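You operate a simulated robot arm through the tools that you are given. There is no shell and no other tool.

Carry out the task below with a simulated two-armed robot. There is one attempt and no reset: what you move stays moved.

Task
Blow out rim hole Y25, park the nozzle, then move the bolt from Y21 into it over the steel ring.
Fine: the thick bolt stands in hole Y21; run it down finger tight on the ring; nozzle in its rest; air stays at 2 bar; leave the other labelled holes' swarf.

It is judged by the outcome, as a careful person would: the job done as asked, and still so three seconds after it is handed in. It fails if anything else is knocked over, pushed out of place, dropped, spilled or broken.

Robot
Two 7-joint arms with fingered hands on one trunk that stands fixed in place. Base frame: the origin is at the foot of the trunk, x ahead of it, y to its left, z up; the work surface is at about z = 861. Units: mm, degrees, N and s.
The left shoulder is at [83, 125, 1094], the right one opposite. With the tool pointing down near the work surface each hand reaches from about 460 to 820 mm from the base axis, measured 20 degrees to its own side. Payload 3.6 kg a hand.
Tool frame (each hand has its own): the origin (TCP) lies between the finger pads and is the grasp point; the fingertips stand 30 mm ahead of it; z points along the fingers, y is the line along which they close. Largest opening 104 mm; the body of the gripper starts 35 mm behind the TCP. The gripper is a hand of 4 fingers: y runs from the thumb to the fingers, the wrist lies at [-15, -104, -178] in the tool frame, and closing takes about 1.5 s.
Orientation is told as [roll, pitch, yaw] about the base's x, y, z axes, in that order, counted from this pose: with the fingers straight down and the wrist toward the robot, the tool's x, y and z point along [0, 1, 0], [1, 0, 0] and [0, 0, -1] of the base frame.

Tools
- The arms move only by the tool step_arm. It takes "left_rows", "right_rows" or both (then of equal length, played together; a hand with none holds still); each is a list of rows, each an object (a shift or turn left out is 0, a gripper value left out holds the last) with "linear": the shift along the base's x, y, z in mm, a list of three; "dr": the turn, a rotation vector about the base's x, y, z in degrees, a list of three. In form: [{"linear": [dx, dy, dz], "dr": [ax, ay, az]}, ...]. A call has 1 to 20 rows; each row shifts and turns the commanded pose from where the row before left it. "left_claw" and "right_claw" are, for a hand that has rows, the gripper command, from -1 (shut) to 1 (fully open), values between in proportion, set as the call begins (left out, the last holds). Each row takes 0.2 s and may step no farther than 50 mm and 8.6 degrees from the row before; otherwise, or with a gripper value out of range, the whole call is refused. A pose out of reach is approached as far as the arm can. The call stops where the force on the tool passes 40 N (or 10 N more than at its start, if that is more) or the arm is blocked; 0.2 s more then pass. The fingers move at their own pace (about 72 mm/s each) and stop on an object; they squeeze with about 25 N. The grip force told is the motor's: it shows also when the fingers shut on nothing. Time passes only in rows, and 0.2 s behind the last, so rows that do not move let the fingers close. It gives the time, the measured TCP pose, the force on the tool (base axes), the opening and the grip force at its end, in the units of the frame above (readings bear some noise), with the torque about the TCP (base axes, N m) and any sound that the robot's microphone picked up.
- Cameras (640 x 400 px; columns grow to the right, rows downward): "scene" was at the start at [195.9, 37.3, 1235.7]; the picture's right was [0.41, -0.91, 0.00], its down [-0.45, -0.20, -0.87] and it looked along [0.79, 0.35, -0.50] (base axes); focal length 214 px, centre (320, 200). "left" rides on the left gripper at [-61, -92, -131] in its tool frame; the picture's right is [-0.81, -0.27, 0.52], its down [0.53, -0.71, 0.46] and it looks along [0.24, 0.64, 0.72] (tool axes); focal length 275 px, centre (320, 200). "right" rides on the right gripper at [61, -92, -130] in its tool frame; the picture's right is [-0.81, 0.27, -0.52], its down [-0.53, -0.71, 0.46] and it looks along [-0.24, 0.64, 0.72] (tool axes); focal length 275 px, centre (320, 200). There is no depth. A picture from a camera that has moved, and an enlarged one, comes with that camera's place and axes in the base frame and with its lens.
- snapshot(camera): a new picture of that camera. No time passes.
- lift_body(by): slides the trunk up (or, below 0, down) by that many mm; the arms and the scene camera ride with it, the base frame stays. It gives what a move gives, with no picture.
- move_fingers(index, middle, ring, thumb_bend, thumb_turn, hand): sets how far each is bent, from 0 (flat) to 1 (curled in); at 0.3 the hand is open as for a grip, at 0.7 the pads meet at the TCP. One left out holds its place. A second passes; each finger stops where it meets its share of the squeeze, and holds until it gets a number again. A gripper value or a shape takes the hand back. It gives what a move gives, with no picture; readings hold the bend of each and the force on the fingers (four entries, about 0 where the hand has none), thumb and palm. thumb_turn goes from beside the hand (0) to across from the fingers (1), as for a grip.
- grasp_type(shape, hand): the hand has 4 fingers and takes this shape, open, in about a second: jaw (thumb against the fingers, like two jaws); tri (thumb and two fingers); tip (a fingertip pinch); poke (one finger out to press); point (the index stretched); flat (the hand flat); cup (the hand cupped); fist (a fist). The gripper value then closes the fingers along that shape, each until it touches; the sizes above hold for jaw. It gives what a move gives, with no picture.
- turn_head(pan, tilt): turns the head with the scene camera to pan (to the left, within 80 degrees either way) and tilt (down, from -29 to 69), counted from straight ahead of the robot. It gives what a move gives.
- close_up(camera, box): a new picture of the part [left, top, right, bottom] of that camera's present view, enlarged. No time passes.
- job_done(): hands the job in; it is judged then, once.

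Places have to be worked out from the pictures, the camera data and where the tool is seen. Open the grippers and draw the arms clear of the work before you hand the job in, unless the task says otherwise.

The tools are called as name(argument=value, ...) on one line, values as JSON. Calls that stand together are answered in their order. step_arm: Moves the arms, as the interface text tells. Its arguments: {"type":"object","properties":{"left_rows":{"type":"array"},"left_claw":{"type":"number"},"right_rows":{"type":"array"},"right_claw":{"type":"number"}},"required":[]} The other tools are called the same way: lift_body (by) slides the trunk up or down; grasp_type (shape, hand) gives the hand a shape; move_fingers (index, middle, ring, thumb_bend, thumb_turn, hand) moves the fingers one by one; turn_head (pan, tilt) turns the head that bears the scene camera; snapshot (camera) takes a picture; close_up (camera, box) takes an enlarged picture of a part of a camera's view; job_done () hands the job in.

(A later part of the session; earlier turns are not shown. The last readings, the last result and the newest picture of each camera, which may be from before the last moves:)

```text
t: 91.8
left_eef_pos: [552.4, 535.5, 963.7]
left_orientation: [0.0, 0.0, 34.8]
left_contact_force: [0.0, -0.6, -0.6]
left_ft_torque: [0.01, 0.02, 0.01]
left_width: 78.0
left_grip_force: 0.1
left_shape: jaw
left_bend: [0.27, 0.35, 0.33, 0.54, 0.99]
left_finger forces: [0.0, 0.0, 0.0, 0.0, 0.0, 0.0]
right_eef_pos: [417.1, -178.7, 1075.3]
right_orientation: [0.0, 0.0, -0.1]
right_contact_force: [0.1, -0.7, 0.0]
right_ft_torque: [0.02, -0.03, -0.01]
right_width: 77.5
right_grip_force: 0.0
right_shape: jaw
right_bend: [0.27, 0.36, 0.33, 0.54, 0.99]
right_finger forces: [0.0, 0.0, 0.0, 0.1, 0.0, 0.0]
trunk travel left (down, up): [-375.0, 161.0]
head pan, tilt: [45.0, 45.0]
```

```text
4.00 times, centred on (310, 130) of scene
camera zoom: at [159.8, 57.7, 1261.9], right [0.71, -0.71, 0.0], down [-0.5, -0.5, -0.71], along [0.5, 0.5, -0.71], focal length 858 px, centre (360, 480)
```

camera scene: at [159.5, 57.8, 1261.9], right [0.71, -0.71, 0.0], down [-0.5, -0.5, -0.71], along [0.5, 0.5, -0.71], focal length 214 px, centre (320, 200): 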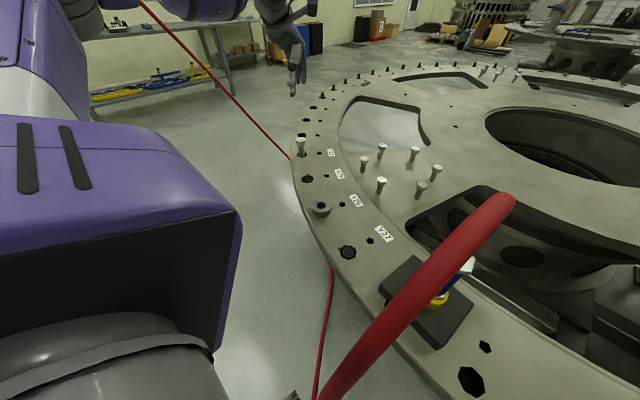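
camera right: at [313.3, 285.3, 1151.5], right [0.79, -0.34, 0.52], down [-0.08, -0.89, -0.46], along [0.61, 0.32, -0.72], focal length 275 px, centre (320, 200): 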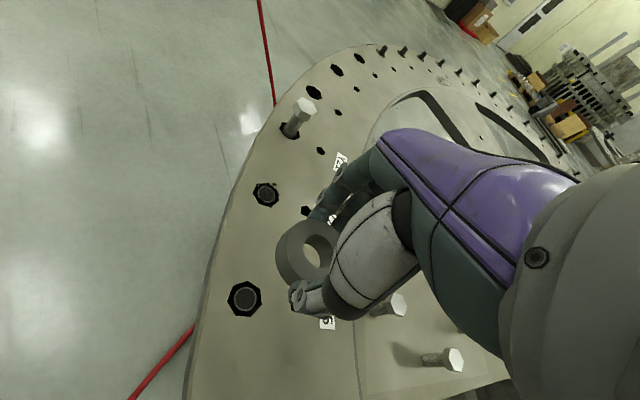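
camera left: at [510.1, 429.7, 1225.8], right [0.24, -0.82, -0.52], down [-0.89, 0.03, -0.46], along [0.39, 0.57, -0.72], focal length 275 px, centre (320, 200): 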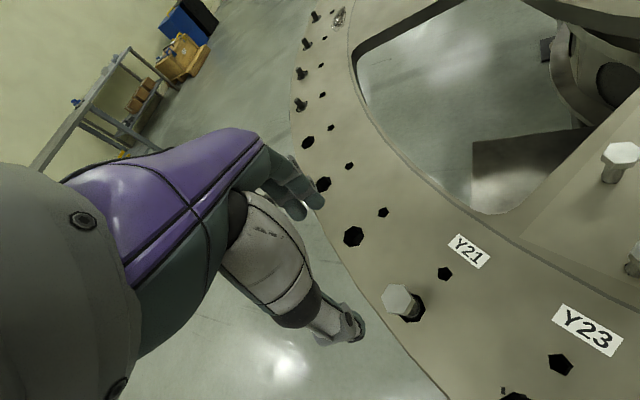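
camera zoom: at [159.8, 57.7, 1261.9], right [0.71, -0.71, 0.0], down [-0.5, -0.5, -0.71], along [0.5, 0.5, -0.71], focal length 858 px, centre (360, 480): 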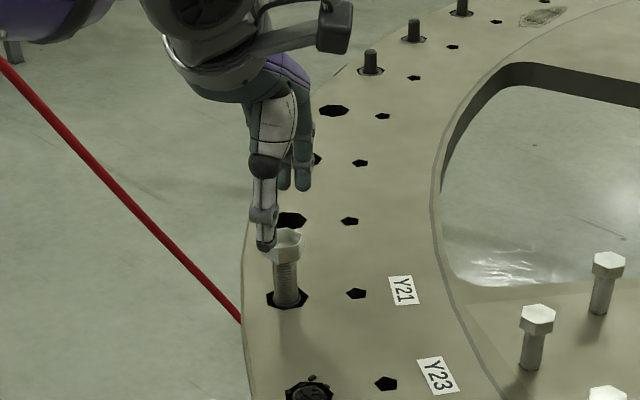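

The head is about 1.5 mm off the TCP in x and y. I correct and lower so the fingertips span the hex head (tips just above the head's underside, which will clear the ring later).

step_arm(left_rows=[{"linear": [-1.4, -1.3, -8]}, {"linear": [0, 0, -10]}, {"linear": [0, 0, -7]}, {}])

close_up(camera="left", box=[260, 150, 440, 350])

close_up(camera="scene", box=[270, 100, 350, 170])

```text
t: 92.8
left_eef_pos: [550.3, 535.5, 941.4]
left_orientation: [-0.1, 0.1, 34.9]
left_contact_force: [-0.5, 0.7, -0.5]
left_ft_torque: [0.0, 0.03, 0.0]
left_width: 78.3
left_grip_force: 0.0
left_shape: jaw
left_bend: [0.27, 0.35, 0.33, 0.54, 0.99]
left_finger forces: [0.0, 0.1, 0.1, 0.0, 0.1, 0.0]
right_eef_pos: [417.3, -178.0, 1076.1]
right_orientation: [-0.1, 0.0, 0.0]
right_contact_force: [-0.3, -0.4, -0.2]
right_ft_torque: [0.01, -0.04, 0.03]
right_width: 77.8
right_grip_force: 0.0
right_shape: jaw
right_bend: [0.27, 0.36, 0.33, 0.54, 0.99]
right_finger forces: [0.1, 0.0, 0.0, 0.0, 0.1, 0.0]
trunk travel left (down, up): [-375.0, 161.0]
head pan, tilt: [45.0, 45.0]
```

```text
2.00 times, centred on (350, 250) of left
camera zoom: at [509.7, 430.7, 1072.0], right [0.24, -0.82, -0.52], down [-0.89, 0.03, -0.46], along [0.39, 0.57, -0.72], focal length 551 px, centre (260, 100)
```

zoom: 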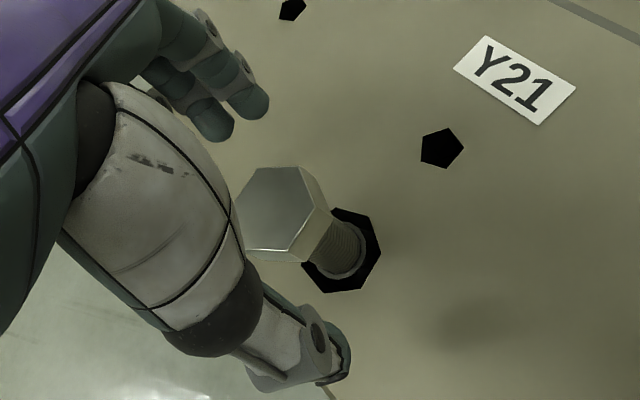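

```text
5.71 times, centred on (310, 135) of scene
camera zoom: at [159.9, 57.8, 1261.9], right [0.71, -0.71, 0.0], down [-0.5, -0.5, -0.71], along [0.5, 0.5, -0.71], focal length 1226 px, centre (377, 571)
```

zoom: 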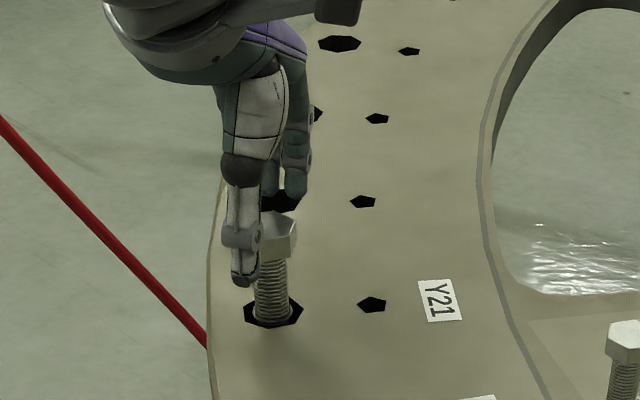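

Alignment is good. I close gradually onto the hex head.

step_arm(left_rows=[{}, {}, {}, {}, {}], left_claw=-0.25)

close_up(camera="left", box=[260, 150, 440, 350])

close_up(camera="scene", box=[270, 100, 350, 170])

```text
t: 94.0
left_eef_pos: [549.9, 534.8, 940.5]
left_orientation: [-0.1, -0.1, 34.9]
left_contact_force: [-0.4, -0.3, 0.2]
left_ft_torque: [0.0, -0.02, 0.01]
left_width: 39.4
left_grip_force: 0.0
left_shape: jaw
left_bend: [0.74, 0.5, 0.47, 0.73, 1.0]
left_finger forces: [0.0, 0.1, 0.0, 0.1, 0.0, 0.0]
right_eef_pos: [417.6, -177.8, 1076.4]
right_orientation: [0.0, 0.0, 0.0]
right_contact_force: [0.2, -0.2, 0.2]
right_ft_torque: [0.03, -0.01, 0.0]
right_width: 77.8
right_grip_force: 0.0
right_shape: jaw
right_bend: [0.27, 0.36, 0.33, 0.54, 0.99]
right_finger forces: [0.1, 0.0, 0.0, 0.1, 0.0, 0.1]
trunk travel left (down, up): [-375.0, 161.0]
head pan, tilt: [45.0, 45.0]
```

```text
2.00 times, centred on (350, 250) of left
camera zoom: at [509.7, 430.6, 1072.1], right [0.24, -0.82, -0.52], down [-0.89, 0.03, -0.46], along [0.39, 0.57, -0.72], focal length 551 px, centre (260, 100)
```

zoom: 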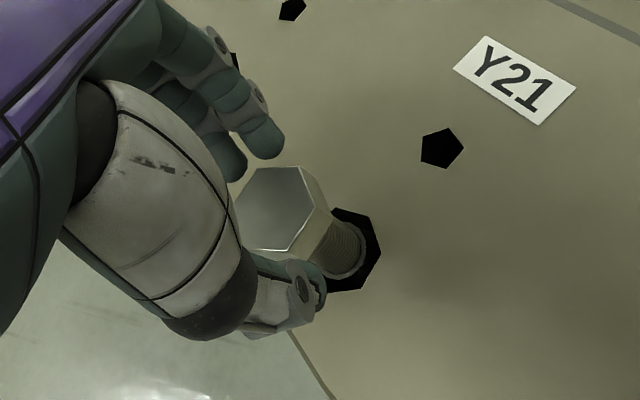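

```text
5.71 times, centred on (310, 135) of scene
camera zoom: at [159.9, 57.8, 1261.9], right [0.71, -0.71, 0.0], down [-0.5, -0.5, -0.71], along [0.5, 0.5, -0.71], focal length 1226 px, centre (377, 571)
```

zoom: 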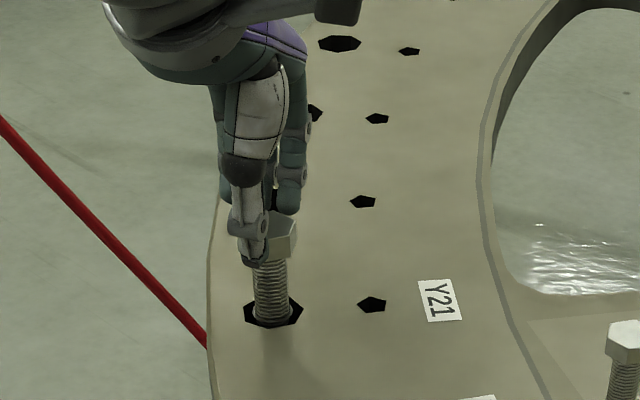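

Thumb and fingers are closing around the head symmetrically. I close to grip.

step_arm(left_rows=[{}, {}, {}, {}], left_claw=-0.6)

close_up(camera="left", box=[260, 150, 440, 350])

close_up(camera="scene", box=[270, 100, 350, 170])

```text
t: 95.0
left_eef_pos: [550.8, 532.9, 943.6]
left_orientation: [-0.1, -0.3, 34.9]
left_contact_force: [-0.7, -1.2, 17.7]
left_ft_torque: [-0.08, 0.12, -0.01]
left_width: 20.8
left_grip_force: 25.1
left_shape: jaw
left_bend: [0.74, 0.58, 0.64, 0.78, 1.0]
left_finger forces: [14.5, 7.7, 0.1, 0.1, 40.0, 0.1]
right_eef_pos: [415.9, -179.0, 1076.0]
right_orientation: [0.1, -0.1, -0.1]
right_contact_force: [0.6, -0.8, 0.2]
right_ft_torque: [0.01, 0.01, 0.0]
right_width: 77.8
right_grip_force: 0.1
right_shape: jaw
right_bend: [0.27, 0.36, 0.33, 0.54, 0.99]
right_finger forces: [0.0, 0.1, 0.0, 0.1, 0.1, 0.1]
trunk travel left (down, up): [-375.0, 161.0]
head pan, tilt: [45.0, 45.0]
```

```text
2.00 times, centred on (350, 250) of left
camera zoom: at [509.1, 429.3, 1074.8], right [0.24, -0.82, -0.52], down [-0.89, 0.03, -0.46], along [0.39, 0.57, -0.72], focal length 551 px, centre (260, 100)
```

zoom: 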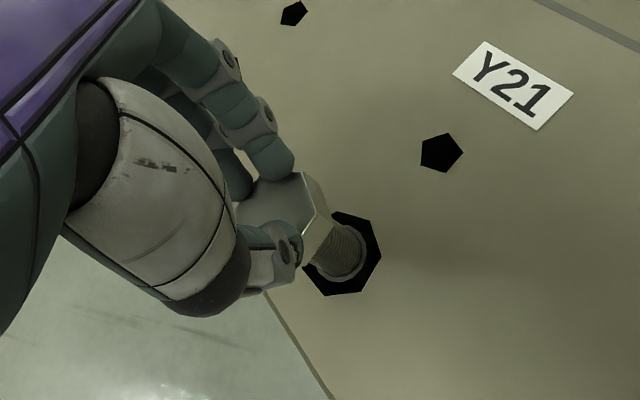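

```text
5.71 times, centred on (310, 135) of scene
camera zoom: at [158.5, 56.4, 1262.2], right [0.71, -0.71, 0.0], down [-0.5, -0.5, -0.71], along [0.5, 0.5, -0.71], focal length 1226 px, centre (377, 571)
```

zoom: 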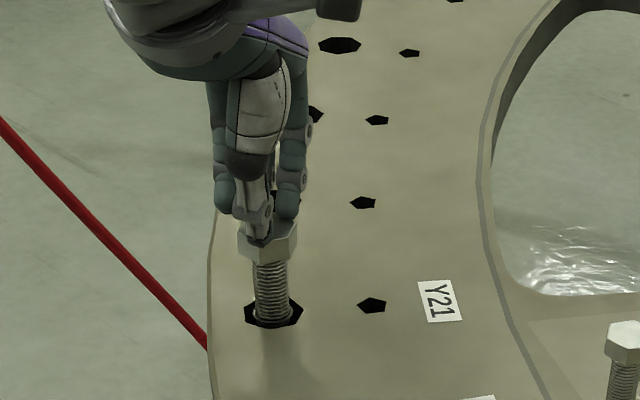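

The thumb tip has ridden up onto the head's top (17 N push, thumb 40 N): on a narrow object the curled tips sit higher. I open again and will regrip lower.

step_arm(left_rows=[{}, {}, {}, {}], left_claw=0.1)

close_up(camera="scene", box=[270, 100, 350, 170])

close_up(camera="left", box=[260, 150, 440, 350])

```text
t: 96.0
left_eef_pos: [550.4, 534.7, 940.4]
left_orientation: [0.1, 0.1, 35.0]
left_contact_force: [0.2, -0.1, 0.4]
left_ft_torque: [0.0, 0.02, -0.01]
left_width: 56.9
left_grip_force: 0.0
left_shape: jaw
left_bend: [0.74, 0.43, 0.39, 0.67, 1.0]
left_finger forces: [0.1, 0.0, 0.0, 0.0, 0.1, 0.0]
right_eef_pos: [416.8, -178.3, 1074.9]
right_orientation: [0.1, 0.0, 0.0]
right_contact_force: [-0.5, -0.5, 0.4]
right_ft_torque: [-0.02, 0.03, -0.01]
right_width: 77.8
right_grip_force: 0.0
right_shape: jaw
right_bend: [0.27, 0.36, 0.33, 0.54, 0.99]
right_finger forces: [0.0, 0.0, 0.1, 0.0, 0.1, 0.0]
trunk travel left (down, up): [-375.0, 161.0]
head pan, tilt: [45.0, 45.0]
```

```text
5.71 times, centred on (310, 135) of scene
camera zoom: at [160.0, 58.0, 1261.8], right [0.71, -0.71, 0.0], down [-0.5, -0.5, -0.71], along [0.5, 0.5, -0.71], focal length 1226 px, centre (377, 571)
```

zoom: 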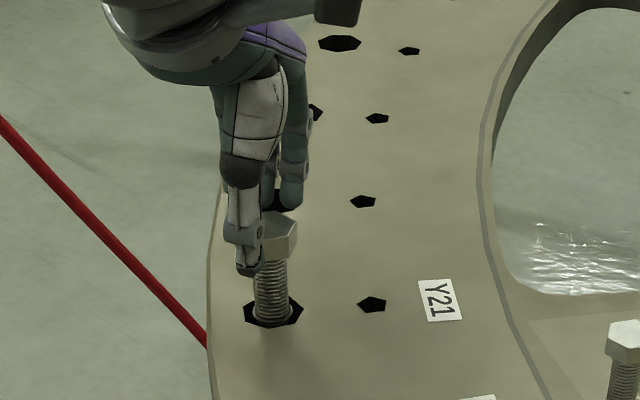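

```text
2.00 times, centred on (350, 250) of left
camera zoom: at [509.6, 430.9, 1071.5], right [0.24, -0.82, -0.52], down [-0.89, 0.03, -0.45], along [0.39, 0.57, -0.73], focal length 551 px, centre (260, 100)
```

zoom: 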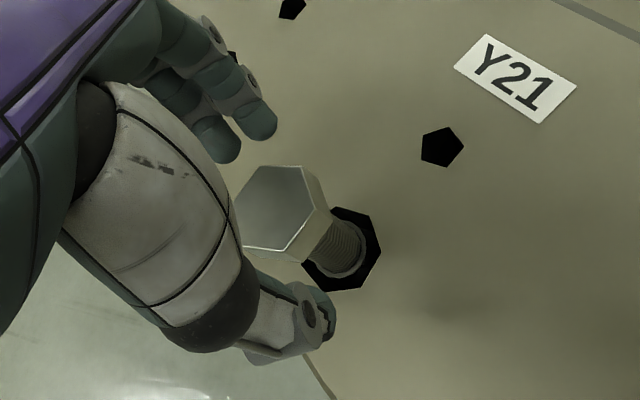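

The bolt is undisturbed. I lower the hand about 5.5 mm so the tips overlap most of the head's height while still staying above the ring later, and regrip.

step_arm(left_rows=[{"linear": [0, 0, -3]}, {"linear": [0, 0, -2.5]}, {}])

step_arm(left_rows=[{}, {}, {}, {}], left_claw=-0.4)

close_up(camera="scene", box=[270, 100, 350, 170])

close_up(camera="left", box=[260, 150, 440, 350])

```text
t: 96.8
left_eef_pos: [550.3, 534.7, 934.7]
left_orientation: [0.0, -0.1, 34.9]
left_contact_force: [-1.5, 0.1, -0.8]
left_ft_torque: [-0.03, 0.01, -0.01]
left_width: 56.9
left_grip_force: 0.1
left_shape: jaw
left_bend: [0.74, 0.43, 0.39, 0.67, 1.0]
left_finger forces: [0.0, 0.0, 0.0, 0.0, 0.0, 0.0]
right_eef_pos: [416.8, -178.7, 1074.7]
right_orientation: [0.0, 0.0, 0.1]
right_contact_force: [0.3, -0.2, -0.6]
right_ft_torque: [0.02, 0.01, 0.03]
right_width: 77.8
right_grip_force: 0.2
right_shape: jaw
right_bend: [0.27, 0.36, 0.33, 0.54, 0.99]
right_finger forces: [0.0, 0.0, 0.0, 0.0, 0.0, 0.0]
trunk travel left (down, up): [-375.0, 161.0]
head pan, tilt: [45.0, 45.0]
```

```text
t: 97.8
left_eef_pos: [549.7, 534.1, 934.7]
left_orientation: [0.0, -0.2, 34.9]
left_contact_force: [1.3, -0.3, 0.3]
left_ft_torque: [0.0, 0.0, -0.02]
left_width: 31.9
left_grip_force: 0.1
left_shape: jaw
left_bend: [0.74, 0.53, 0.51, 0.74, 1.0]
left_finger forces: [0.3, 0.0, 0.0, 0.0, 0.0, 0.0]
right_eef_pos: [416.0, -179.6, 1075.1]
right_orientation: [0.0, 0.0, 0.0]
right_contact_force: [0.2, 0.4, -0.9]
right_ft_torque: [-0.04, 0.0, 0.0]
right_width: 77.9
right_grip_force: 0.1
right_shape: jaw
right_bend: [0.27, 0.36, 0.33, 0.54, 0.99]
right_finger forces: [0.0, 0.1, 0.0, 0.1, 0.0, 0.1]
trunk travel left (down, up): [-375.0, 161.0]
head pan, tilt: [45.0, 45.0]
```

```text
5.71 times, centred on (310, 135) of scene
camera zoom: at [159.9, 57.8, 1261.9], right [0.71, -0.71, 0.0], down [-0.5, -0.5, -0.71], along [0.5, 0.5, -0.71], focal length 1226 px, centre (377, 571)
```

zoom: 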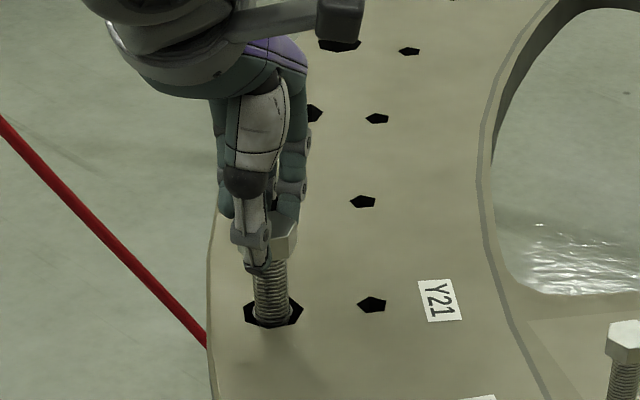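

```text
2.00 times, centred on (350, 250) of left
camera zoom: at [509.5, 430.4, 1065.6], right [0.24, -0.82, -0.52], down [-0.89, 0.03, -0.46], along [0.39, 0.57, -0.72], focal length 551 px, centre (260, 100)
```

zoom: 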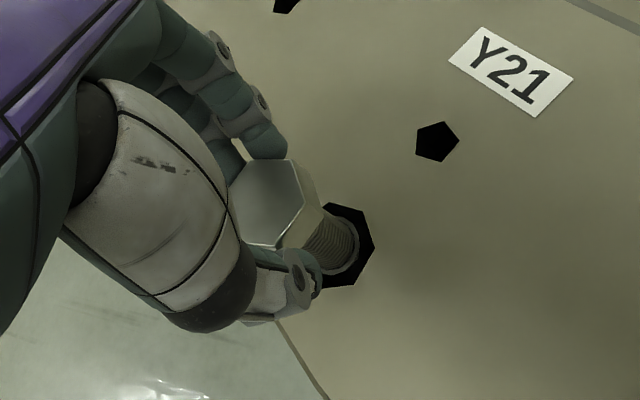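

The tips are now beside the head. I close to a firm grip.

step_arm(left_rows=[{}, {}, {}, {}], left_claw=-0.7)

close_up(camera="scene", box=[270, 100, 350, 170])

close_up(camera="left", box=[260, 150, 440, 350])

```text
t: 98.8
left_eef_pos: [549.6, 534.0, 934.3]
left_orientation: [-0.1, 0.1, 34.9]
left_contact_force: [-0.2, -4.4, 0.4]
left_ft_torque: [-0.05, -0.02, -0.01]
left_width: 24.7
left_grip_force: 24.7
left_shape: jaw
left_bend: [0.74, 0.57, 0.61, 0.75, 1.0]
left_finger forces: [12.3, 6.9, 0.0, 0.0, 20.2, 0.1]
right_eef_pos: [417.4, -178.9, 1075.0]
right_orientation: [0.0, 0.0, 0.0]
right_contact_force: [1.3, 0.5, 0.7]
right_ft_torque: [0.0, -0.04, 0.03]
right_width: 77.7
right_grip_force: 0.1
right_shape: jaw
right_bend: [0.27, 0.36, 0.33, 0.54, 0.99]
right_finger forces: [0.0, 0.0, 0.0, 0.0, 0.1, 0.1]
trunk travel left (down, up): [-375.0, 161.0]
head pan, tilt: [45.0, 45.0]
```

```text
5.71 times, centred on (310, 135) of scene
camera zoom: at [160.0, 57.5, 1261.8], right [0.71, -0.71, 0.0], down [-0.5, -0.5, -0.71], along [0.5, 0.5, -0.71], focal length 1226 px, centre (377, 571)
```

zoom: 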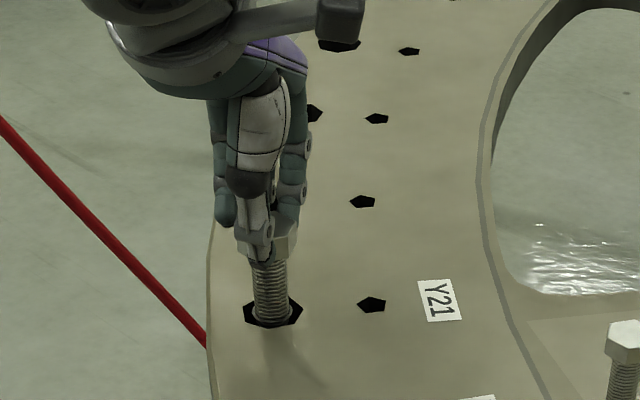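

```text
2.00 times, centred on (350, 250) of left
camera zoom: at [509.5, 430.1, 1065.5], right [0.24, -0.82, -0.52], down [-0.89, 0.03, -0.45], along [0.39, 0.57, -0.72], focal length 551 px, centre (260, 100)
```

zoom: 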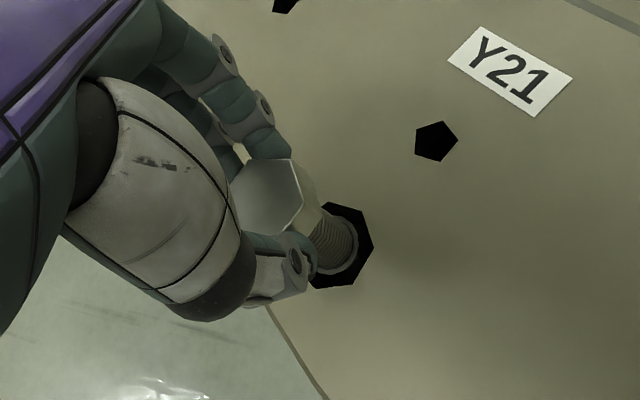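

Good grip on the head's sides (index 12, middle 7, thumb 20 N). I lift slightly to see whether the bolt is loose or threaded.

step_arm(left_rows=[{"linear": [0, 0, 1.5]}, {"linear": [0, 0, 1.5]}, {}])

close_up(camera="scene", box=[270, 100, 350, 170])

```text
t: 99.6
left_eef_pos: [550.0, 534.3, 934.8]
left_orientation: [0.1, 0.2, 34.9]
left_contact_force: [1.0, -4.0, -12.2]
left_ft_torque: [-0.09, -0.06, -0.04]
left_width: 24.3
left_grip_force: 25.1
left_shape: jaw
left_bend: [0.73, 0.57, 0.61, 0.75, 1.0]
left_finger forces: [13.4, 6.0, 0.0, 0.0, 19.0, 0.1]
right_eef_pos: [418.2, -177.8, 1074.8]
right_orientation: [0.1, 0.1, 0.1]
right_contact_force: [-0.7, 0.3, -0.3]
right_ft_torque: [0.07, 0.0, 0.02]
right_width: 77.9
right_grip_force: 0.0
right_shape: jaw
right_bend: [0.27, 0.36, 0.33, 0.54, 0.99]
right_finger forces: [0.1, 0.0, 0.0, 0.1, 0.1, 0.1]
trunk travel left (down, up): [-375.0, 161.0]
head pan, tilt: [45.0, 45.0]
```

```text
5.71 times, centred on (310, 135) of scene
camera zoom: at [161.2, 58.2, 1261.6], right [0.71, -0.71, 0.0], down [-0.5, -0.5, -0.71], along [0.5, 0.5, -0.71], focal length 1226 px, centre (377, 571)
```

zoom: 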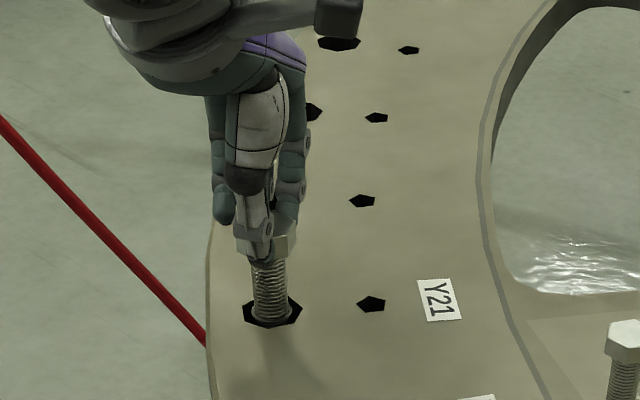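

The bolt resists lifting (12 N for 3 mm commanded), so it is threaded in Y21. I relax the pull and turn it counter-clockwise to unscrew it, watching torque and height.

step_arm(left_rows=[{"linear": [0, 0, -2]}, {"dr": [0, 0, 4]}, {"dr": [0, 0, 5]}, {"dr": [0, 0, 6]}, {"dr": [0, 0, 6]}, {"dr": [0, 0, 6]}, {"dr": [0, 0, 6]}, {"dr": [0, 0, 6]}, {"dr": [0, 0, 6]}, {"dr": [0, 0, 6]}, {}])

close_up(camera="scene", box=[270, 100, 350, 170])

close_up(camera="left", box=[260, 150, 440, 350])

```text
t: 102.0
left_eef_pos: [552.1, 533.6, 937.1]
left_orientation: [-0.2, -0.2, 86.0]
left_contact_force: [7.9, -3.2, 2.9]
left_ft_torque: [-0.04, -0.2, -0.07]
left_width: 24.3
left_grip_force: 24.8
left_shape: jaw
left_bend: [0.73, 0.57, 0.61, 0.75, 1.0]
left_finger forces: [14.9, 6.3, 0.0, 0.0, 22.4, 0.0]
right_eef_pos: [417.4, -179.1, 1077.4]
right_orientation: [0.1, 0.0, -0.1]
right_contact_force: [-0.3, 0.2, -0.2]
right_ft_torque: [0.0, 0.02, 0.0]
right_width: 77.9
right_grip_force: 0.0
right_shape: jaw
right_bend: [0.27, 0.36, 0.33, 0.54, 0.99]
right_finger forces: [0.0, 0.1, 0.0, 0.1, 0.0, 0.0]
trunk travel left (down, up): [-375.0, 161.0]
head pan, tilt: [45.0, 45.0]
```

```text
5.71 times, centred on (310, 135) of scene
camera zoom: at [160.6, 57.2, 1261.8], right [0.71, -0.71, 0.0], down [-0.5, -0.5, -0.71], along [0.5, 0.5, -0.71], focal length 1226 px, centre (377, 571)
```

zoom: 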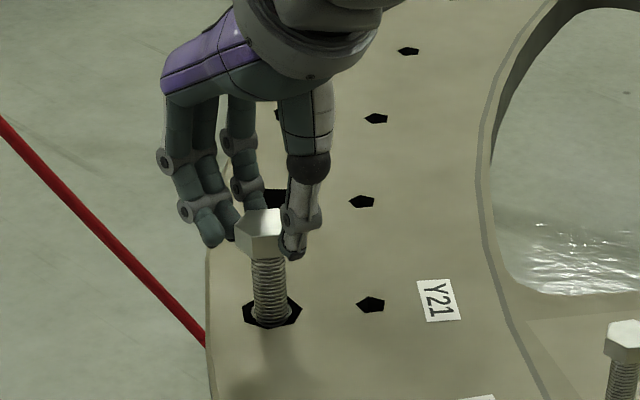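

```text
2.00 times, centred on (350, 250) of left
camera zoom: at [605.5, 436.9, 1067.3], right [0.79, -0.33, -0.52], down [-0.58, -0.67, -0.46], along [-0.2, 0.66, -0.72], focal length 551 px, centre (260, 100)
```

zoom: 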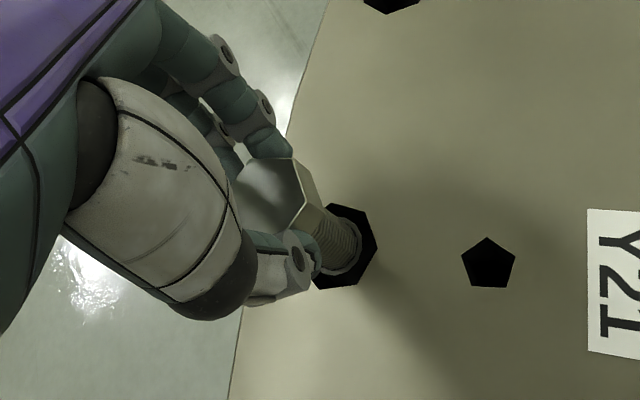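

The bolt turned with the hand and the hand was carried up about 2.5 mm, so it is unscrewing. I continue turning with some lift to follow it.

step_arm(left_rows=[{"linear": [-1, 0.5, 1], "dr": [0, 0, 4]}, {"linear": [0, 0, 0.4], "dr": [0, 0, 5]}, {"linear": [0, 0, 0.4], "dr": [0, 0, 5]}, {"linear": [0, 0, 0.4], "dr": [0, 0, 5]}, {}])

close_up(camera="scene", box=[270, 100, 350, 170])

```text
t: 103.2
left_eef_pos: [552.4, 533.8, 937.5]
left_orientation: [0.1, 0.0, 105.0]
left_contact_force: [12.8, -4.3, -0.1]
left_ft_torque: [-0.12, -0.28, -0.08]
left_width: 24.1
left_grip_force: 24.6
left_shape: jaw
left_bend: [0.73, 0.58, 0.61, 0.75, 0.99]
left_finger forces: [14.1, 4.7, 0.1, 0.0, 24.3, 0.0]
right_eef_pos: [418.4, -179.1, 1074.6]
right_orientation: [0.1, 0.1, 0.1]
right_contact_force: [0.4, 0.1, 0.0]
right_ft_torque: [0.01, 0.02, 0.0]
right_width: 77.7
right_grip_force: 0.1
right_shape: jaw
right_bend: [0.27, 0.36, 0.33, 0.54, 0.99]
right_finger forces: [0.2, 0.0, 0.0, 0.0, 0.1, 0.0]
trunk travel left (down, up): [-375.0, 161.0]
head pan, tilt: [45.0, 45.0]
```

```text
5.71 times, centred on (310, 135) of scene
camera zoom: at [161.5, 57.3, 1261.7], right [0.71, -0.71, 0.0], down [-0.5, -0.5, -0.71], along [0.5, 0.5, -0.71], focal length 1226 px, centre (377, 571)
```

zoom: 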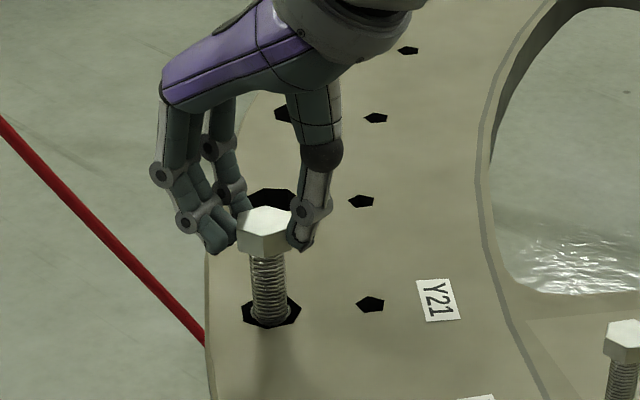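

Yaw is now 105° with little vertical force; there's a 13 N sideways load, so I shift toward it to relax and test whether the bolt lifts now.

step_arm(left_rows=[{"linear": [1.5, -0.5, 0]}, {"linear": [1, 0, 0.5]}, {"linear": [0, 0, 1]}, {"linear": [0, 0, 1]}, {}])

close_up(camera="scene", box=[270, 100, 350, 170])

```text
t: 104.4
left_eef_pos: [552.5, 534.9, 938.3]
left_orientation: [0.1, 0.0, 104.9]
left_contact_force: [2.7, -3.5, -12.8]
left_ft_torque: [-0.09, -0.1, 0.04]
left_width: 23.8
left_grip_force: 24.8
left_shape: jaw
left_bend: [0.73, 0.58, 0.61, 0.75, 1.0]
left_finger forces: [12.2, 6.2, 0.1, 0.2, 20.9, 0.1]
right_eef_pos: [418.3, -177.5, 1074.9]
right_orientation: [0.1, 0.1, 0.0]
right_contact_force: [0.1, -0.6, 0.0]
right_ft_torque: [0.02, 0.01, 0.02]
right_width: 77.8
right_grip_force: 0.1
right_shape: jaw
right_bend: [0.27, 0.36, 0.33, 0.54, 0.99]
right_finger forces: [0.0, 0.1, 0.0, 0.0, 0.0, 0.1]
trunk travel left (down, up): [-375.0, 161.0]
head pan, tilt: [45.0, 45.0]
```

```text
5.71 times, centred on (310, 135) of scene
camera zoom: at [161.4, 58.2, 1261.6], right [0.71, -0.71, 0.0], down [-0.5, -0.5, -0.71], along [0.5, 0.5, -0.71], focal length 1226 px, centre (377, 571)
```

zoom: 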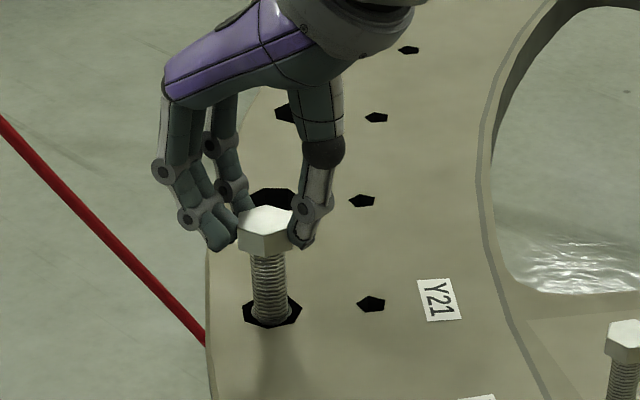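

Still threaded, and the sideways load is relaxed. I ease the pull and continue turning counter-clockwise as far as the wrist allows.

step_arm(left_rows=[{"linear": [0, 0, -2]}, {"linear": [0, 0, 0.2], "dr": [0, 0, 5]}, {"linear": [0, 0, 0.2], "dr": [0, 0, 6]}, {"linear": [0, 0, 0.2], "dr": [0, 0, 6]}, {"linear": [0, 0, 0.2], "dr": [0, 0, 6]}, {"linear": [0, 0, 0.2], "dr": [0, 0, 6]}, {"linear": [0, 0, 0.2], "dr": [0, 0, 6]}, {}])

close_up(camera="scene", box=[270, 100, 350, 170])

```text
t: 106.2
left_eef_pos: [555.3, 534.4, 941.3]
left_orientation: [-0.2, 0.1, 134.9]
left_contact_force: [-4.6, 1.6, -17.6]
left_ft_torque: [0.01, 0.15, 0.08]
left_width: 23.2
left_grip_force: 25.3
left_shape: jaw
left_bend: [0.73, 0.56, 0.61, 0.75, 1.0]
left_finger forces: [13.7, 9.6, 0.0, 0.1, 16.2, 0.1]
left hand out of reach, approached as far as the arm can: row 7
right_eef_pos: [416.4, -176.3, 1075.9]
right_orientation: [0.0, 0.0, 0.0]
right_contact_force: [-0.6, 0.3, -0.5]
right_ft_torque: [0.01, 0.0, -0.01]
right_width: 77.9
right_grip_force: 0.0
right_shape: jaw
right_bend: [0.27, 0.36, 0.33, 0.54, 0.99]
right_finger forces: [0.0, 0.0, 0.0, 0.0, 0.1, 0.0]
trunk travel left (down, up): [-375.0, 161.0]
head pan, tilt: [45.0, 45.0]
```

```text
5.71 times, centred on (310, 135) of scene
camera zoom: at [160.5, 59.3, 1261.6], right [0.71, -0.71, 0.0], down [-0.5, -0.5, -0.71], along [0.5, 0.5, -0.71], focal length 1226 px, centre (377, 571)
```

zoom: 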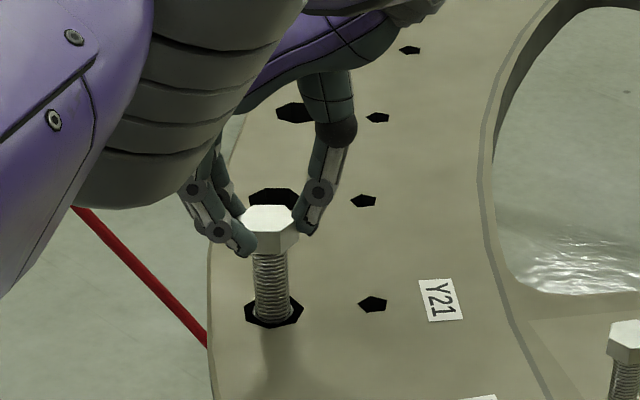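

The wrist limit is near yaw 135°. I relax the load, open, and swing the hand back to about yaw −5° for another bite.

step_arm(left_rows=[{"linear": [-1, 0, -1.5]}, {"linear": [-0.5, 0, -1]}, {}])

step_arm(left_rows=[{}, {}, {}, {}, {}], left_claw=0.25)

close_up(camera="scene", box=[270, 100, 350, 170])

```text
t: 107.0
left_eef_pos: [554.6, 534.3, 938.9]
left_orientation: [-0.4, 0.1, 135.0]
left_contact_force: [-1.3, 5.0, -4.1]
left_ft_torque: [0.16, 0.12, 0.01]
left_width: 23.7
left_grip_force: 25.6
left_shape: jaw
left_bend: [0.73, 0.56, 0.61, 0.75, 1.0]
left_finger forces: [15.3, 9.1, 0.0, 0.0, 18.9, 0.1]
right_eef_pos: [415.8, -178.2, 1077.2]
right_orientation: [0.0, 0.0, 0.0]
right_contact_force: [-0.1, 0.1, 0.7]
right_ft_torque: [-0.01, 0.0, 0.04]
right_width: 77.8
right_grip_force: 0.0
right_shape: jaw
right_bend: [0.27, 0.36, 0.33, 0.54, 0.99]
right_finger forces: [0.1, 0.0, 0.1, 0.0, 0.1, 0.0]
trunk travel left (down, up): [-375.0, 161.0]
head pan, tilt: [45.0, 45.0]
```

```text
t: 108.2
left_eef_pos: [554.1, 533.1, 938.8]
left_orientation: [-0.5, 0.1, 134.9]
left_contact_force: [-0.4, 0.2, -0.4]
left_ft_torque: [0.03, 0.07, -0.01]
left_width: 64.8
left_grip_force: 0.1
left_shape: jaw
left_bend: [0.28, 0.4, 0.36, 0.63, 1.0]
left_finger forces: [0.0, 0.0, 0.1, 0.1, 0.1, 0.0]
right_eef_pos: [416.5, -178.8, 1076.5]
right_orientation: [0.0, 0.0, 0.0]
right_contact_force: [-0.8, -0.7, 0.0]
right_ft_torque: [-0.01, -0.01, 0.02]
right_width: 77.6
right_grip_force: 0.1
right_shape: jaw
right_bend: [0.27, 0.36, 0.33, 0.54, 0.99]
right_finger forces: [0.0, 0.1, 0.0, 0.0, 0.0, 0.0]
trunk travel left (down, up): [-375.0, 161.0]
head pan, tilt: [45.0, 45.0]
```

```text
5.71 times, centred on (310, 135) of scene
camera zoom: at [159.9, 57.8, 1261.9], right [0.71, -0.71, 0.0], down [-0.5, -0.5, -0.71], along [0.5, 0.5, -0.71], focal length 1226 px, centre (377, 571)
```

zoom: 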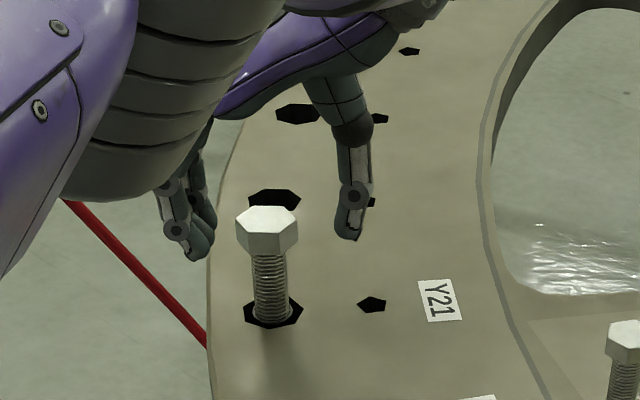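

The bolt stands free and straight; its axis is about [552, 536]. I rotate the open hand back to yaw −5° around it.

step_arm(left_rows=[{"linear": [-0.25, 0.17, 0], "dr": [0, 0, -7.8]}, {"linear": [-0.25, 0.17, 0], "dr": [0, 0, -7.8]}, {"linear": [-0.25, 0.17, 0], "dr": [0, 0, -7.8]}, {"linear": [-0.25, 0.17, 0], "dr": [0, 0, -7.8]}, {"linear": [-0.25, 0.17, 0], "dr": [0, 0, -7.8]}, {"linear": [-0.25, 0.17, 0], "dr": [0, 0, -7.8]}, {"linear": [-0.25, 0.17, 0], "dr": [0, 0, -7.8]}, {"linear": [-0.25, 0.17, 0], "dr": [0, 0, -7.8]}, {"linear": [-0.25, 0.17, 0], "dr": [0, 0, -7.8]}, {"linear": [-0.25, 0.17, 0], "dr": [0, 0, -7.8]}, {"linear": [-0.25, 0.17, 0], "dr": [0, 0, -7.8]}, {"linear": [-0.25, 0.17, 0], "dr": [0, 0, -7.8]}, {"linear": [-0.25, 0.17, 0], "dr": [0, 0, -7.8]}, {"linear": [-0.25, 0.17, 0], "dr": [0, 0, -7.8]}, {"linear": [-0.25, 0.17, 0], "dr": [0, 0, -7.8]}, {"linear": [-0.25, 0.17, 0], "dr": [0, 0, -7.8]}, {"linear": [-0.25, 0.17, 0], "dr": [0, 0, -7.8]}, {"linear": [-0.15, 0.2, 0], "dr": [0, 0, -7.4]}, {}])

close_up(camera="left", box=[260, 150, 440, 350])

close_up(camera="scene", box=[270, 100, 350, 170])

```text
t: 112.2
left_eef_pos: [551.5, 535.4, 938.4]
left_orientation: [-0.5, 0.1, -5.2]
left_contact_force: [0.8, 0.5, 0.4]
left_ft_torque: [0.02, 0.0, -0.01]
left_width: 64.6
left_grip_force: 0.1
left_shape: jaw
left_bend: [0.28, 0.4, 0.36, 0.63, 1.0]
left_finger forces: [0.0, 0.2, 0.1, 0.1, 0.1, 0.0]
right_eef_pos: [416.9, -179.0, 1076.4]
right_orientation: [0.0, -0.1, 0.0]
right_contact_force: [-0.6, 0.7, -0.9]
right_ft_torque: [-0.03, -0.01, 0.01]
right_width: 78.0
right_grip_force: 0.0
right_shape: jaw
right_bend: [0.27, 0.36, 0.33, 0.54, 0.99]
right_finger forces: [0.0, 0.0, 0.0, 0.0, 0.0, 0.0]
trunk travel left (down, up): [-375.0, 161.0]
head pan, tilt: [45.0, 45.0]
```

```text
2.00 times, centred on (350, 250) of left
camera zoom: at [454.3, 483.0, 1070.8], right [-0.35, -0.79, -0.51], down [-0.66, 0.59, -0.46], along [0.66, 0.18, -0.73], focal length 551 px, centre (260, 100)
```

zoom: 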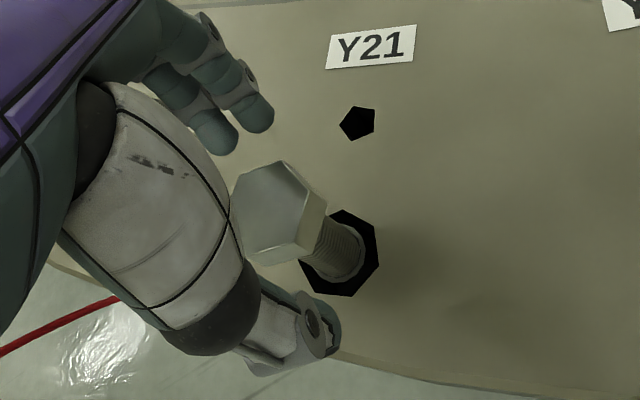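

```text
5.71 times, centred on (310, 135) of scene
camera zoom: at [159.8, 57.7, 1261.9], right [0.71, -0.71, 0.0], down [-0.5, -0.5, -0.71], along [0.5, 0.5, -0.71], focal length 1226 px, centre (377, 571)
```

zoom: 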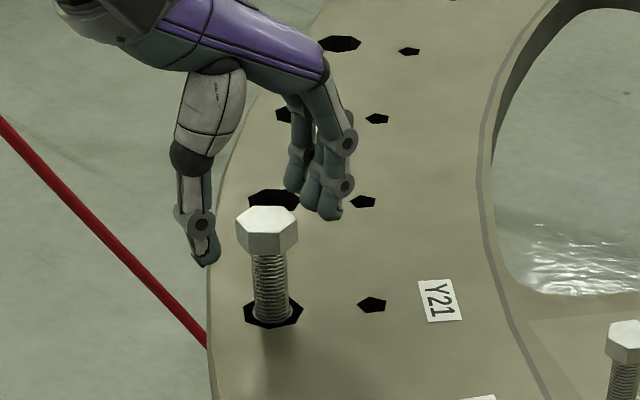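

The hand is back at yaw −5° and straddles the head. I shift ~2 mm toward the robot for centring and grip again.

step_arm(left_rows=[{"linear": [-2, 1, -0.5]}, {}, {}, {}, {}, {}], left_claw=-0.7)

close_up(camera="scene", box=[270, 100, 350, 170])

```text
t: 113.6
left_eef_pos: [549.7, 537.3, 939.7]
left_orientation: [-0.5, 0.1, -5.0]
left_contact_force: [-0.1, 0.6, 0.5]
left_ft_torque: [0.01, -0.04, 0.03]
left_width: 23.3
left_grip_force: 24.9
left_shape: jaw
left_bend: [0.73, 0.57, 0.62, 0.75, 1.0]
left_finger forces: [14.3, 5.9, 0.1, 0.0, 21.6, 0.1]
right_eef_pos: [416.3, -179.0, 1075.9]
right_orientation: [0.1, 0.0, -0.1]
right_contact_force: [-0.1, -0.4, -1.1]
right_ft_torque: [0.01, 0.02, 0.03]
right_width: 77.9
right_grip_force: 0.1
right_shape: jaw
right_bend: [0.27, 0.36, 0.33, 0.54, 0.99]
right_finger forces: [0.1, 0.1, 0.0, 0.0, 0.0, 0.0]
trunk travel left (down, up): [-375.0, 161.0]
head pan, tilt: [45.0, 45.0]
```

```text
5.71 times, centred on (310, 135) of scene
camera zoom: at [159.8, 57.9, 1261.9], right [0.71, -0.71, 0.0], down [-0.5, -0.5, -0.71], along [0.5, 0.5, -0.71], focal length 1226 px, centre (377, 571)
```

zoom: 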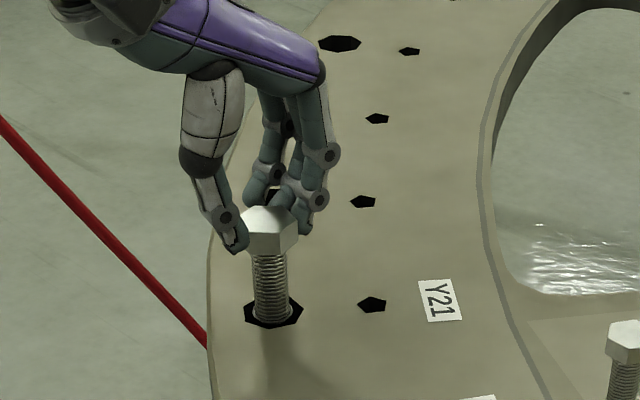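

Gripped with no sideways load now. I unscrew further in an arc that keeps the bolt axis fixed, checking the forces halfway.

step_arm(left_rows=[{"linear": [0.05, -0.33, 0.1], "dr": [0, 0, 7.5]}, {"linear": [0.07, -0.33, 0.1], "dr": [0, 0, 7.5]}, {"linear": [0.1, -0.32, 0.1], "dr": [0, 0, 7.5]}, {"linear": [0.14, -0.3, 0.1], "dr": [0, 0, 7.5]}, {"linear": [0.17, -0.28, 0.1], "dr": [0, 0, 7.5]}, {"linear": [0.2, -0.25, 0.1], "dr": [0, 0, 7.5]}, {"linear": [0.23, -0.22, 0.1], "dr": [0, 0, 7.5]}, {"linear": [0.26, -0.2, 0.1], "dr": [0, 0, 7.5]}, {"linear": [0.28, -0.17, 0.1], "dr": [0, 0, 7.5]}, {}])

close_up(camera="scene", box=[270, 100, 350, 170])

```text
t: 115.8
left_eef_pos: [549.5, 535.2, 940.2]
left_orientation: [-0.5, 0.1, 62.5]
left_contact_force: [-2.3, -4.3, 2.8]
left_ft_torque: [-0.04, 0.07, -0.01]
left_width: 23.2
left_grip_force: 24.6
left_shape: jaw
left_bend: [0.73, 0.57, 0.62, 0.74, 1.0]
left_finger forces: [14.1, 6.4, 0.1, 0.0, 24.1, 0.0]
right_eef_pos: [417.1, -179.5, 1075.3]
right_orientation: [0.0, 0.0, 0.0]
right_contact_force: [0.2, 0.3, 0.6]
right_ft_torque: [0.05, -0.02, 0.01]
right_width: 77.7
right_grip_force: 0.0
right_shape: jaw
right_bend: [0.27, 0.36, 0.33, 0.54, 0.99]
right_finger forces: [0.1, 0.1, 0.1, 0.1, 0.1, 0.1]
trunk travel left (down, up): [-375.0, 161.0]
head pan, tilt: [45.0, 45.0]
```

```text
5.71 times, centred on (310, 135) of scene
camera zoom: at [159.4, 57.2, 1262.0], right [0.71, -0.71, 0.0], down [-0.5, -0.5, -0.71], along [0.5, 0.5, -0.71], focal length 1226 px, centre (377, 571)
```

zoom: 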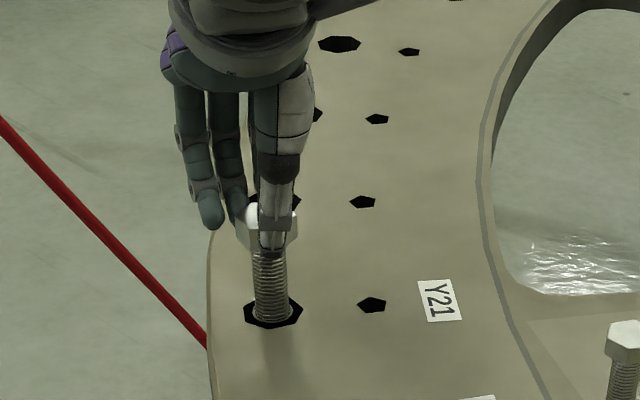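

Working well (small loads, bolt rising roughly 1.3 mm per 67°). I continue the second half of the stroke.

step_arm(left_rows=[{"linear": [0.15, -0.5, 0.2], "dr": [0, 0, 7.5]}, {"linear": [0.3, -0.1, 0.2], "dr": [0, 0, 7.5]}, {"linear": [0.32, -0.06, 0.17], "dr": [0, 0, 7.5]}, {"linear": [0.33, 0, 0.17], "dr": [0, 0, 7.5]}, {"linear": [0.33, 0.03, 0.17], "dr": [0, 0, 7.5]}, {"linear": [0.33, 0.07, 0.17], "dr": [0, 0, 7.5]}, {"linear": [0.32, 0.1, 0.17], "dr": [0, 0, 7.5]}, {"linear": [0.3, 0.14, 0.17], "dr": [0, 0, 7.5]}, {"linear": [0.28, 0.17, 0.17], "dr": [0, 0, 7]}, {}])

close_up(camera="scene", box=[270, 100, 350, 170])

```text
t: 118.0
left_eef_pos: [552.2, 534.7, 939.9]
left_orientation: [-0.6, 0.1, 129.5]
left_contact_force: [-0.1, 1.2, 9.2]
left_ft_torque: [0.09, 0.03, -0.01]
left_width: 23.4
left_grip_force: 25.3
left_shape: jaw
left_bend: [0.73, 0.57, 0.62, 0.75, 1.0]
left_finger forces: [16.7, 7.5, 0.1, 0.0, 22.4, 0.0]
right_eef_pos: [416.6, -179.1, 1076.1]
right_orientation: [0.0, 0.0, 0.1]
right_contact_force: [-0.2, -0.3, 0.0]
right_ft_torque: [0.01, -0.02, 0.01]
right_width: 77.4
right_grip_force: 0.1
right_shape: jaw
right_bend: [0.27, 0.36, 0.33, 0.54, 0.99]
right_finger forces: [0.0, 0.0, 0.0, 0.1, 0.0, 0.0]
trunk travel left (down, up): [-375.0, 161.0]
head pan, tilt: [45.0, 45.0]
```

```text
5.71 times, centred on (310, 135) of scene
camera zoom: at [159.2, 57.3, 1262.0], right [0.71, -0.71, 0.0], down [-0.5, -0.5, -0.71], along [0.5, 0.5, -0.71], focal length 1226 px, centre (377, 571)
```

zoom: 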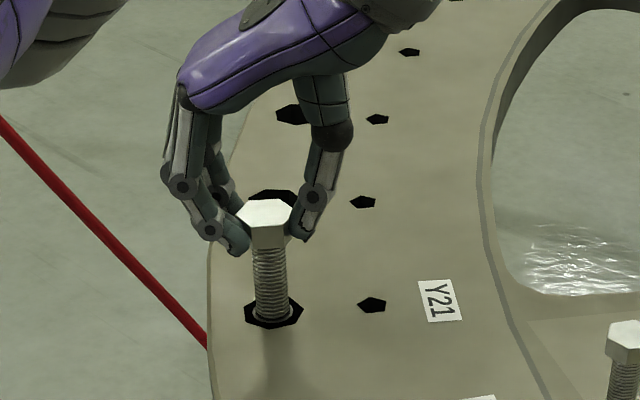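

The bolt is visibly higher now (about 8 mm out). I test whether it lifts free.

step_arm(left_rows=[{"linear": [0, 0, 2]}, {"linear": [0, 0, 2]}, {}])

close_up(camera="scene", box=[270, 100, 350, 170])

```text
t: 118.8
left_eef_pos: [553.5, 534.4, 944.7]
left_orientation: [-0.3, 0.1, 129.4]
left_contact_force: [0.4, 0.0, -1.3]
left_ft_torque: [0.0, 0.0, -0.03]
left_width: 23.2
left_grip_force: 24.8
left_shape: jaw
left_bend: [0.73, 0.57, 0.62, 0.75, 1.0]
left_finger forces: [15.7, 7.2, 0.0, 0.0, 21.7, 0.0]
right_eef_pos: [416.4, -179.1, 1075.2]
right_orientation: [0.0, 0.0, -0.1]
right_contact_force: [-0.2, 0.1, 0.6]
right_ft_torque: [0.0, 0.04, -0.01]
right_width: 77.6
right_grip_force: 0.1
right_shape: jaw
right_bend: [0.27, 0.36, 0.33, 0.54, 0.99]
right_finger forces: [0.1, 0.1, 0.0, 0.0, 0.0, 0.0]
trunk travel left (down, up): [-375.0, 161.0]
head pan, tilt: [45.0, 45.0]
```

```text
5.71 times, centred on (310, 135) of scene
camera zoom: at [160.1, 58.0, 1261.8], right [0.71, -0.71, 0.0], down [-0.5, -0.5, -0.71], along [0.5, 0.5, -0.71], focal length 1226 px, centre (377, 571)
```

zoom: 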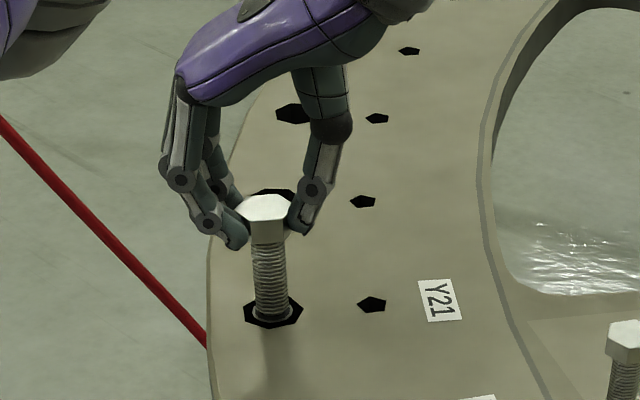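

It lifts freely now: the bolt is out of the thread. I raise it carefully.

step_arm(left_rows=[{"linear": [0, 0, 4]}, {"linear": [0, 0, 6]}, {"linear": [0, 0, 8]}, {"linear": [0, 0, 10]}, {}])

close_up(camera="scene", box=[260, 80, 360, 170])

close_up(camera="left", box=[240, 150, 440, 350])

```text
t: 120.0
left_eef_pos: [552.0, 534.5, 974.2]
left_orientation: [-0.4, 0.1, 129.4]
left_contact_force: [0.0, -0.4, -1.6]
left_ft_torque: [-0.01, 0.0, 0.01]
left_width: 23.3
left_grip_force: 25.5
left_shape: jaw
left_bend: [0.73, 0.57, 0.62, 0.75, 1.0]
left_finger forces: [15.9, 7.2, 0.0, 0.0, 21.6, 0.0]
right_eef_pos: [416.6, -178.4, 1076.1]
right_orientation: [0.0, 0.0, 0.0]
right_contact_force: [0.0, -0.3, 0.7]
right_ft_torque: [0.01, 0.0, 0.0]
right_width: 77.8
right_grip_force: 0.1
right_shape: jaw
right_bend: [0.27, 0.36, 0.33, 0.54, 0.99]
right_finger forces: [0.0, 0.0, 0.1, 0.0, 0.0, 0.0]
trunk travel left (down, up): [-375.0, 161.0]
head pan, tilt: [45.0, 45.0]
```

```text
4.44 times, centred on (310, 125) of scene
camera zoom: at [160.1, 58.0, 1261.8], right [0.71, -0.71, 0.0], down [-0.5, -0.5, -0.71], along [0.5, 0.5, -0.71], focal length 953 px, centre (364, 533)
```

zoom: 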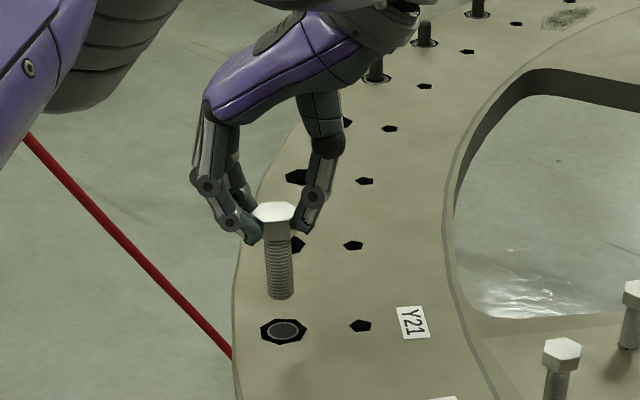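

```text
2.00 times, centred on (340, 250) of left
camera zoom: at [657.5, 500.8, 1105.4], right [0.8, 0.3, -0.51], down [0.04, -0.89, -0.46], along [-0.59, 0.35, -0.73], focal length 551 px, centre (280, 100)
```

zoom: 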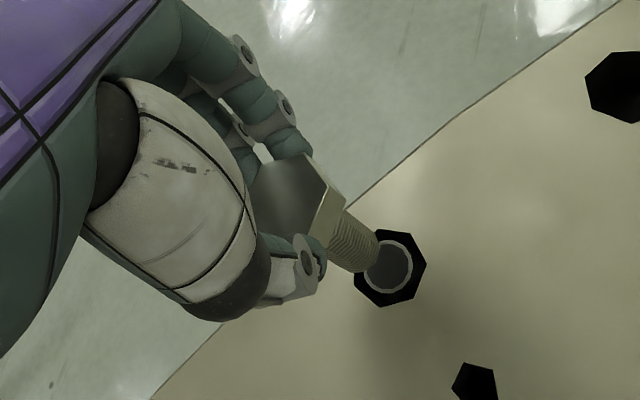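

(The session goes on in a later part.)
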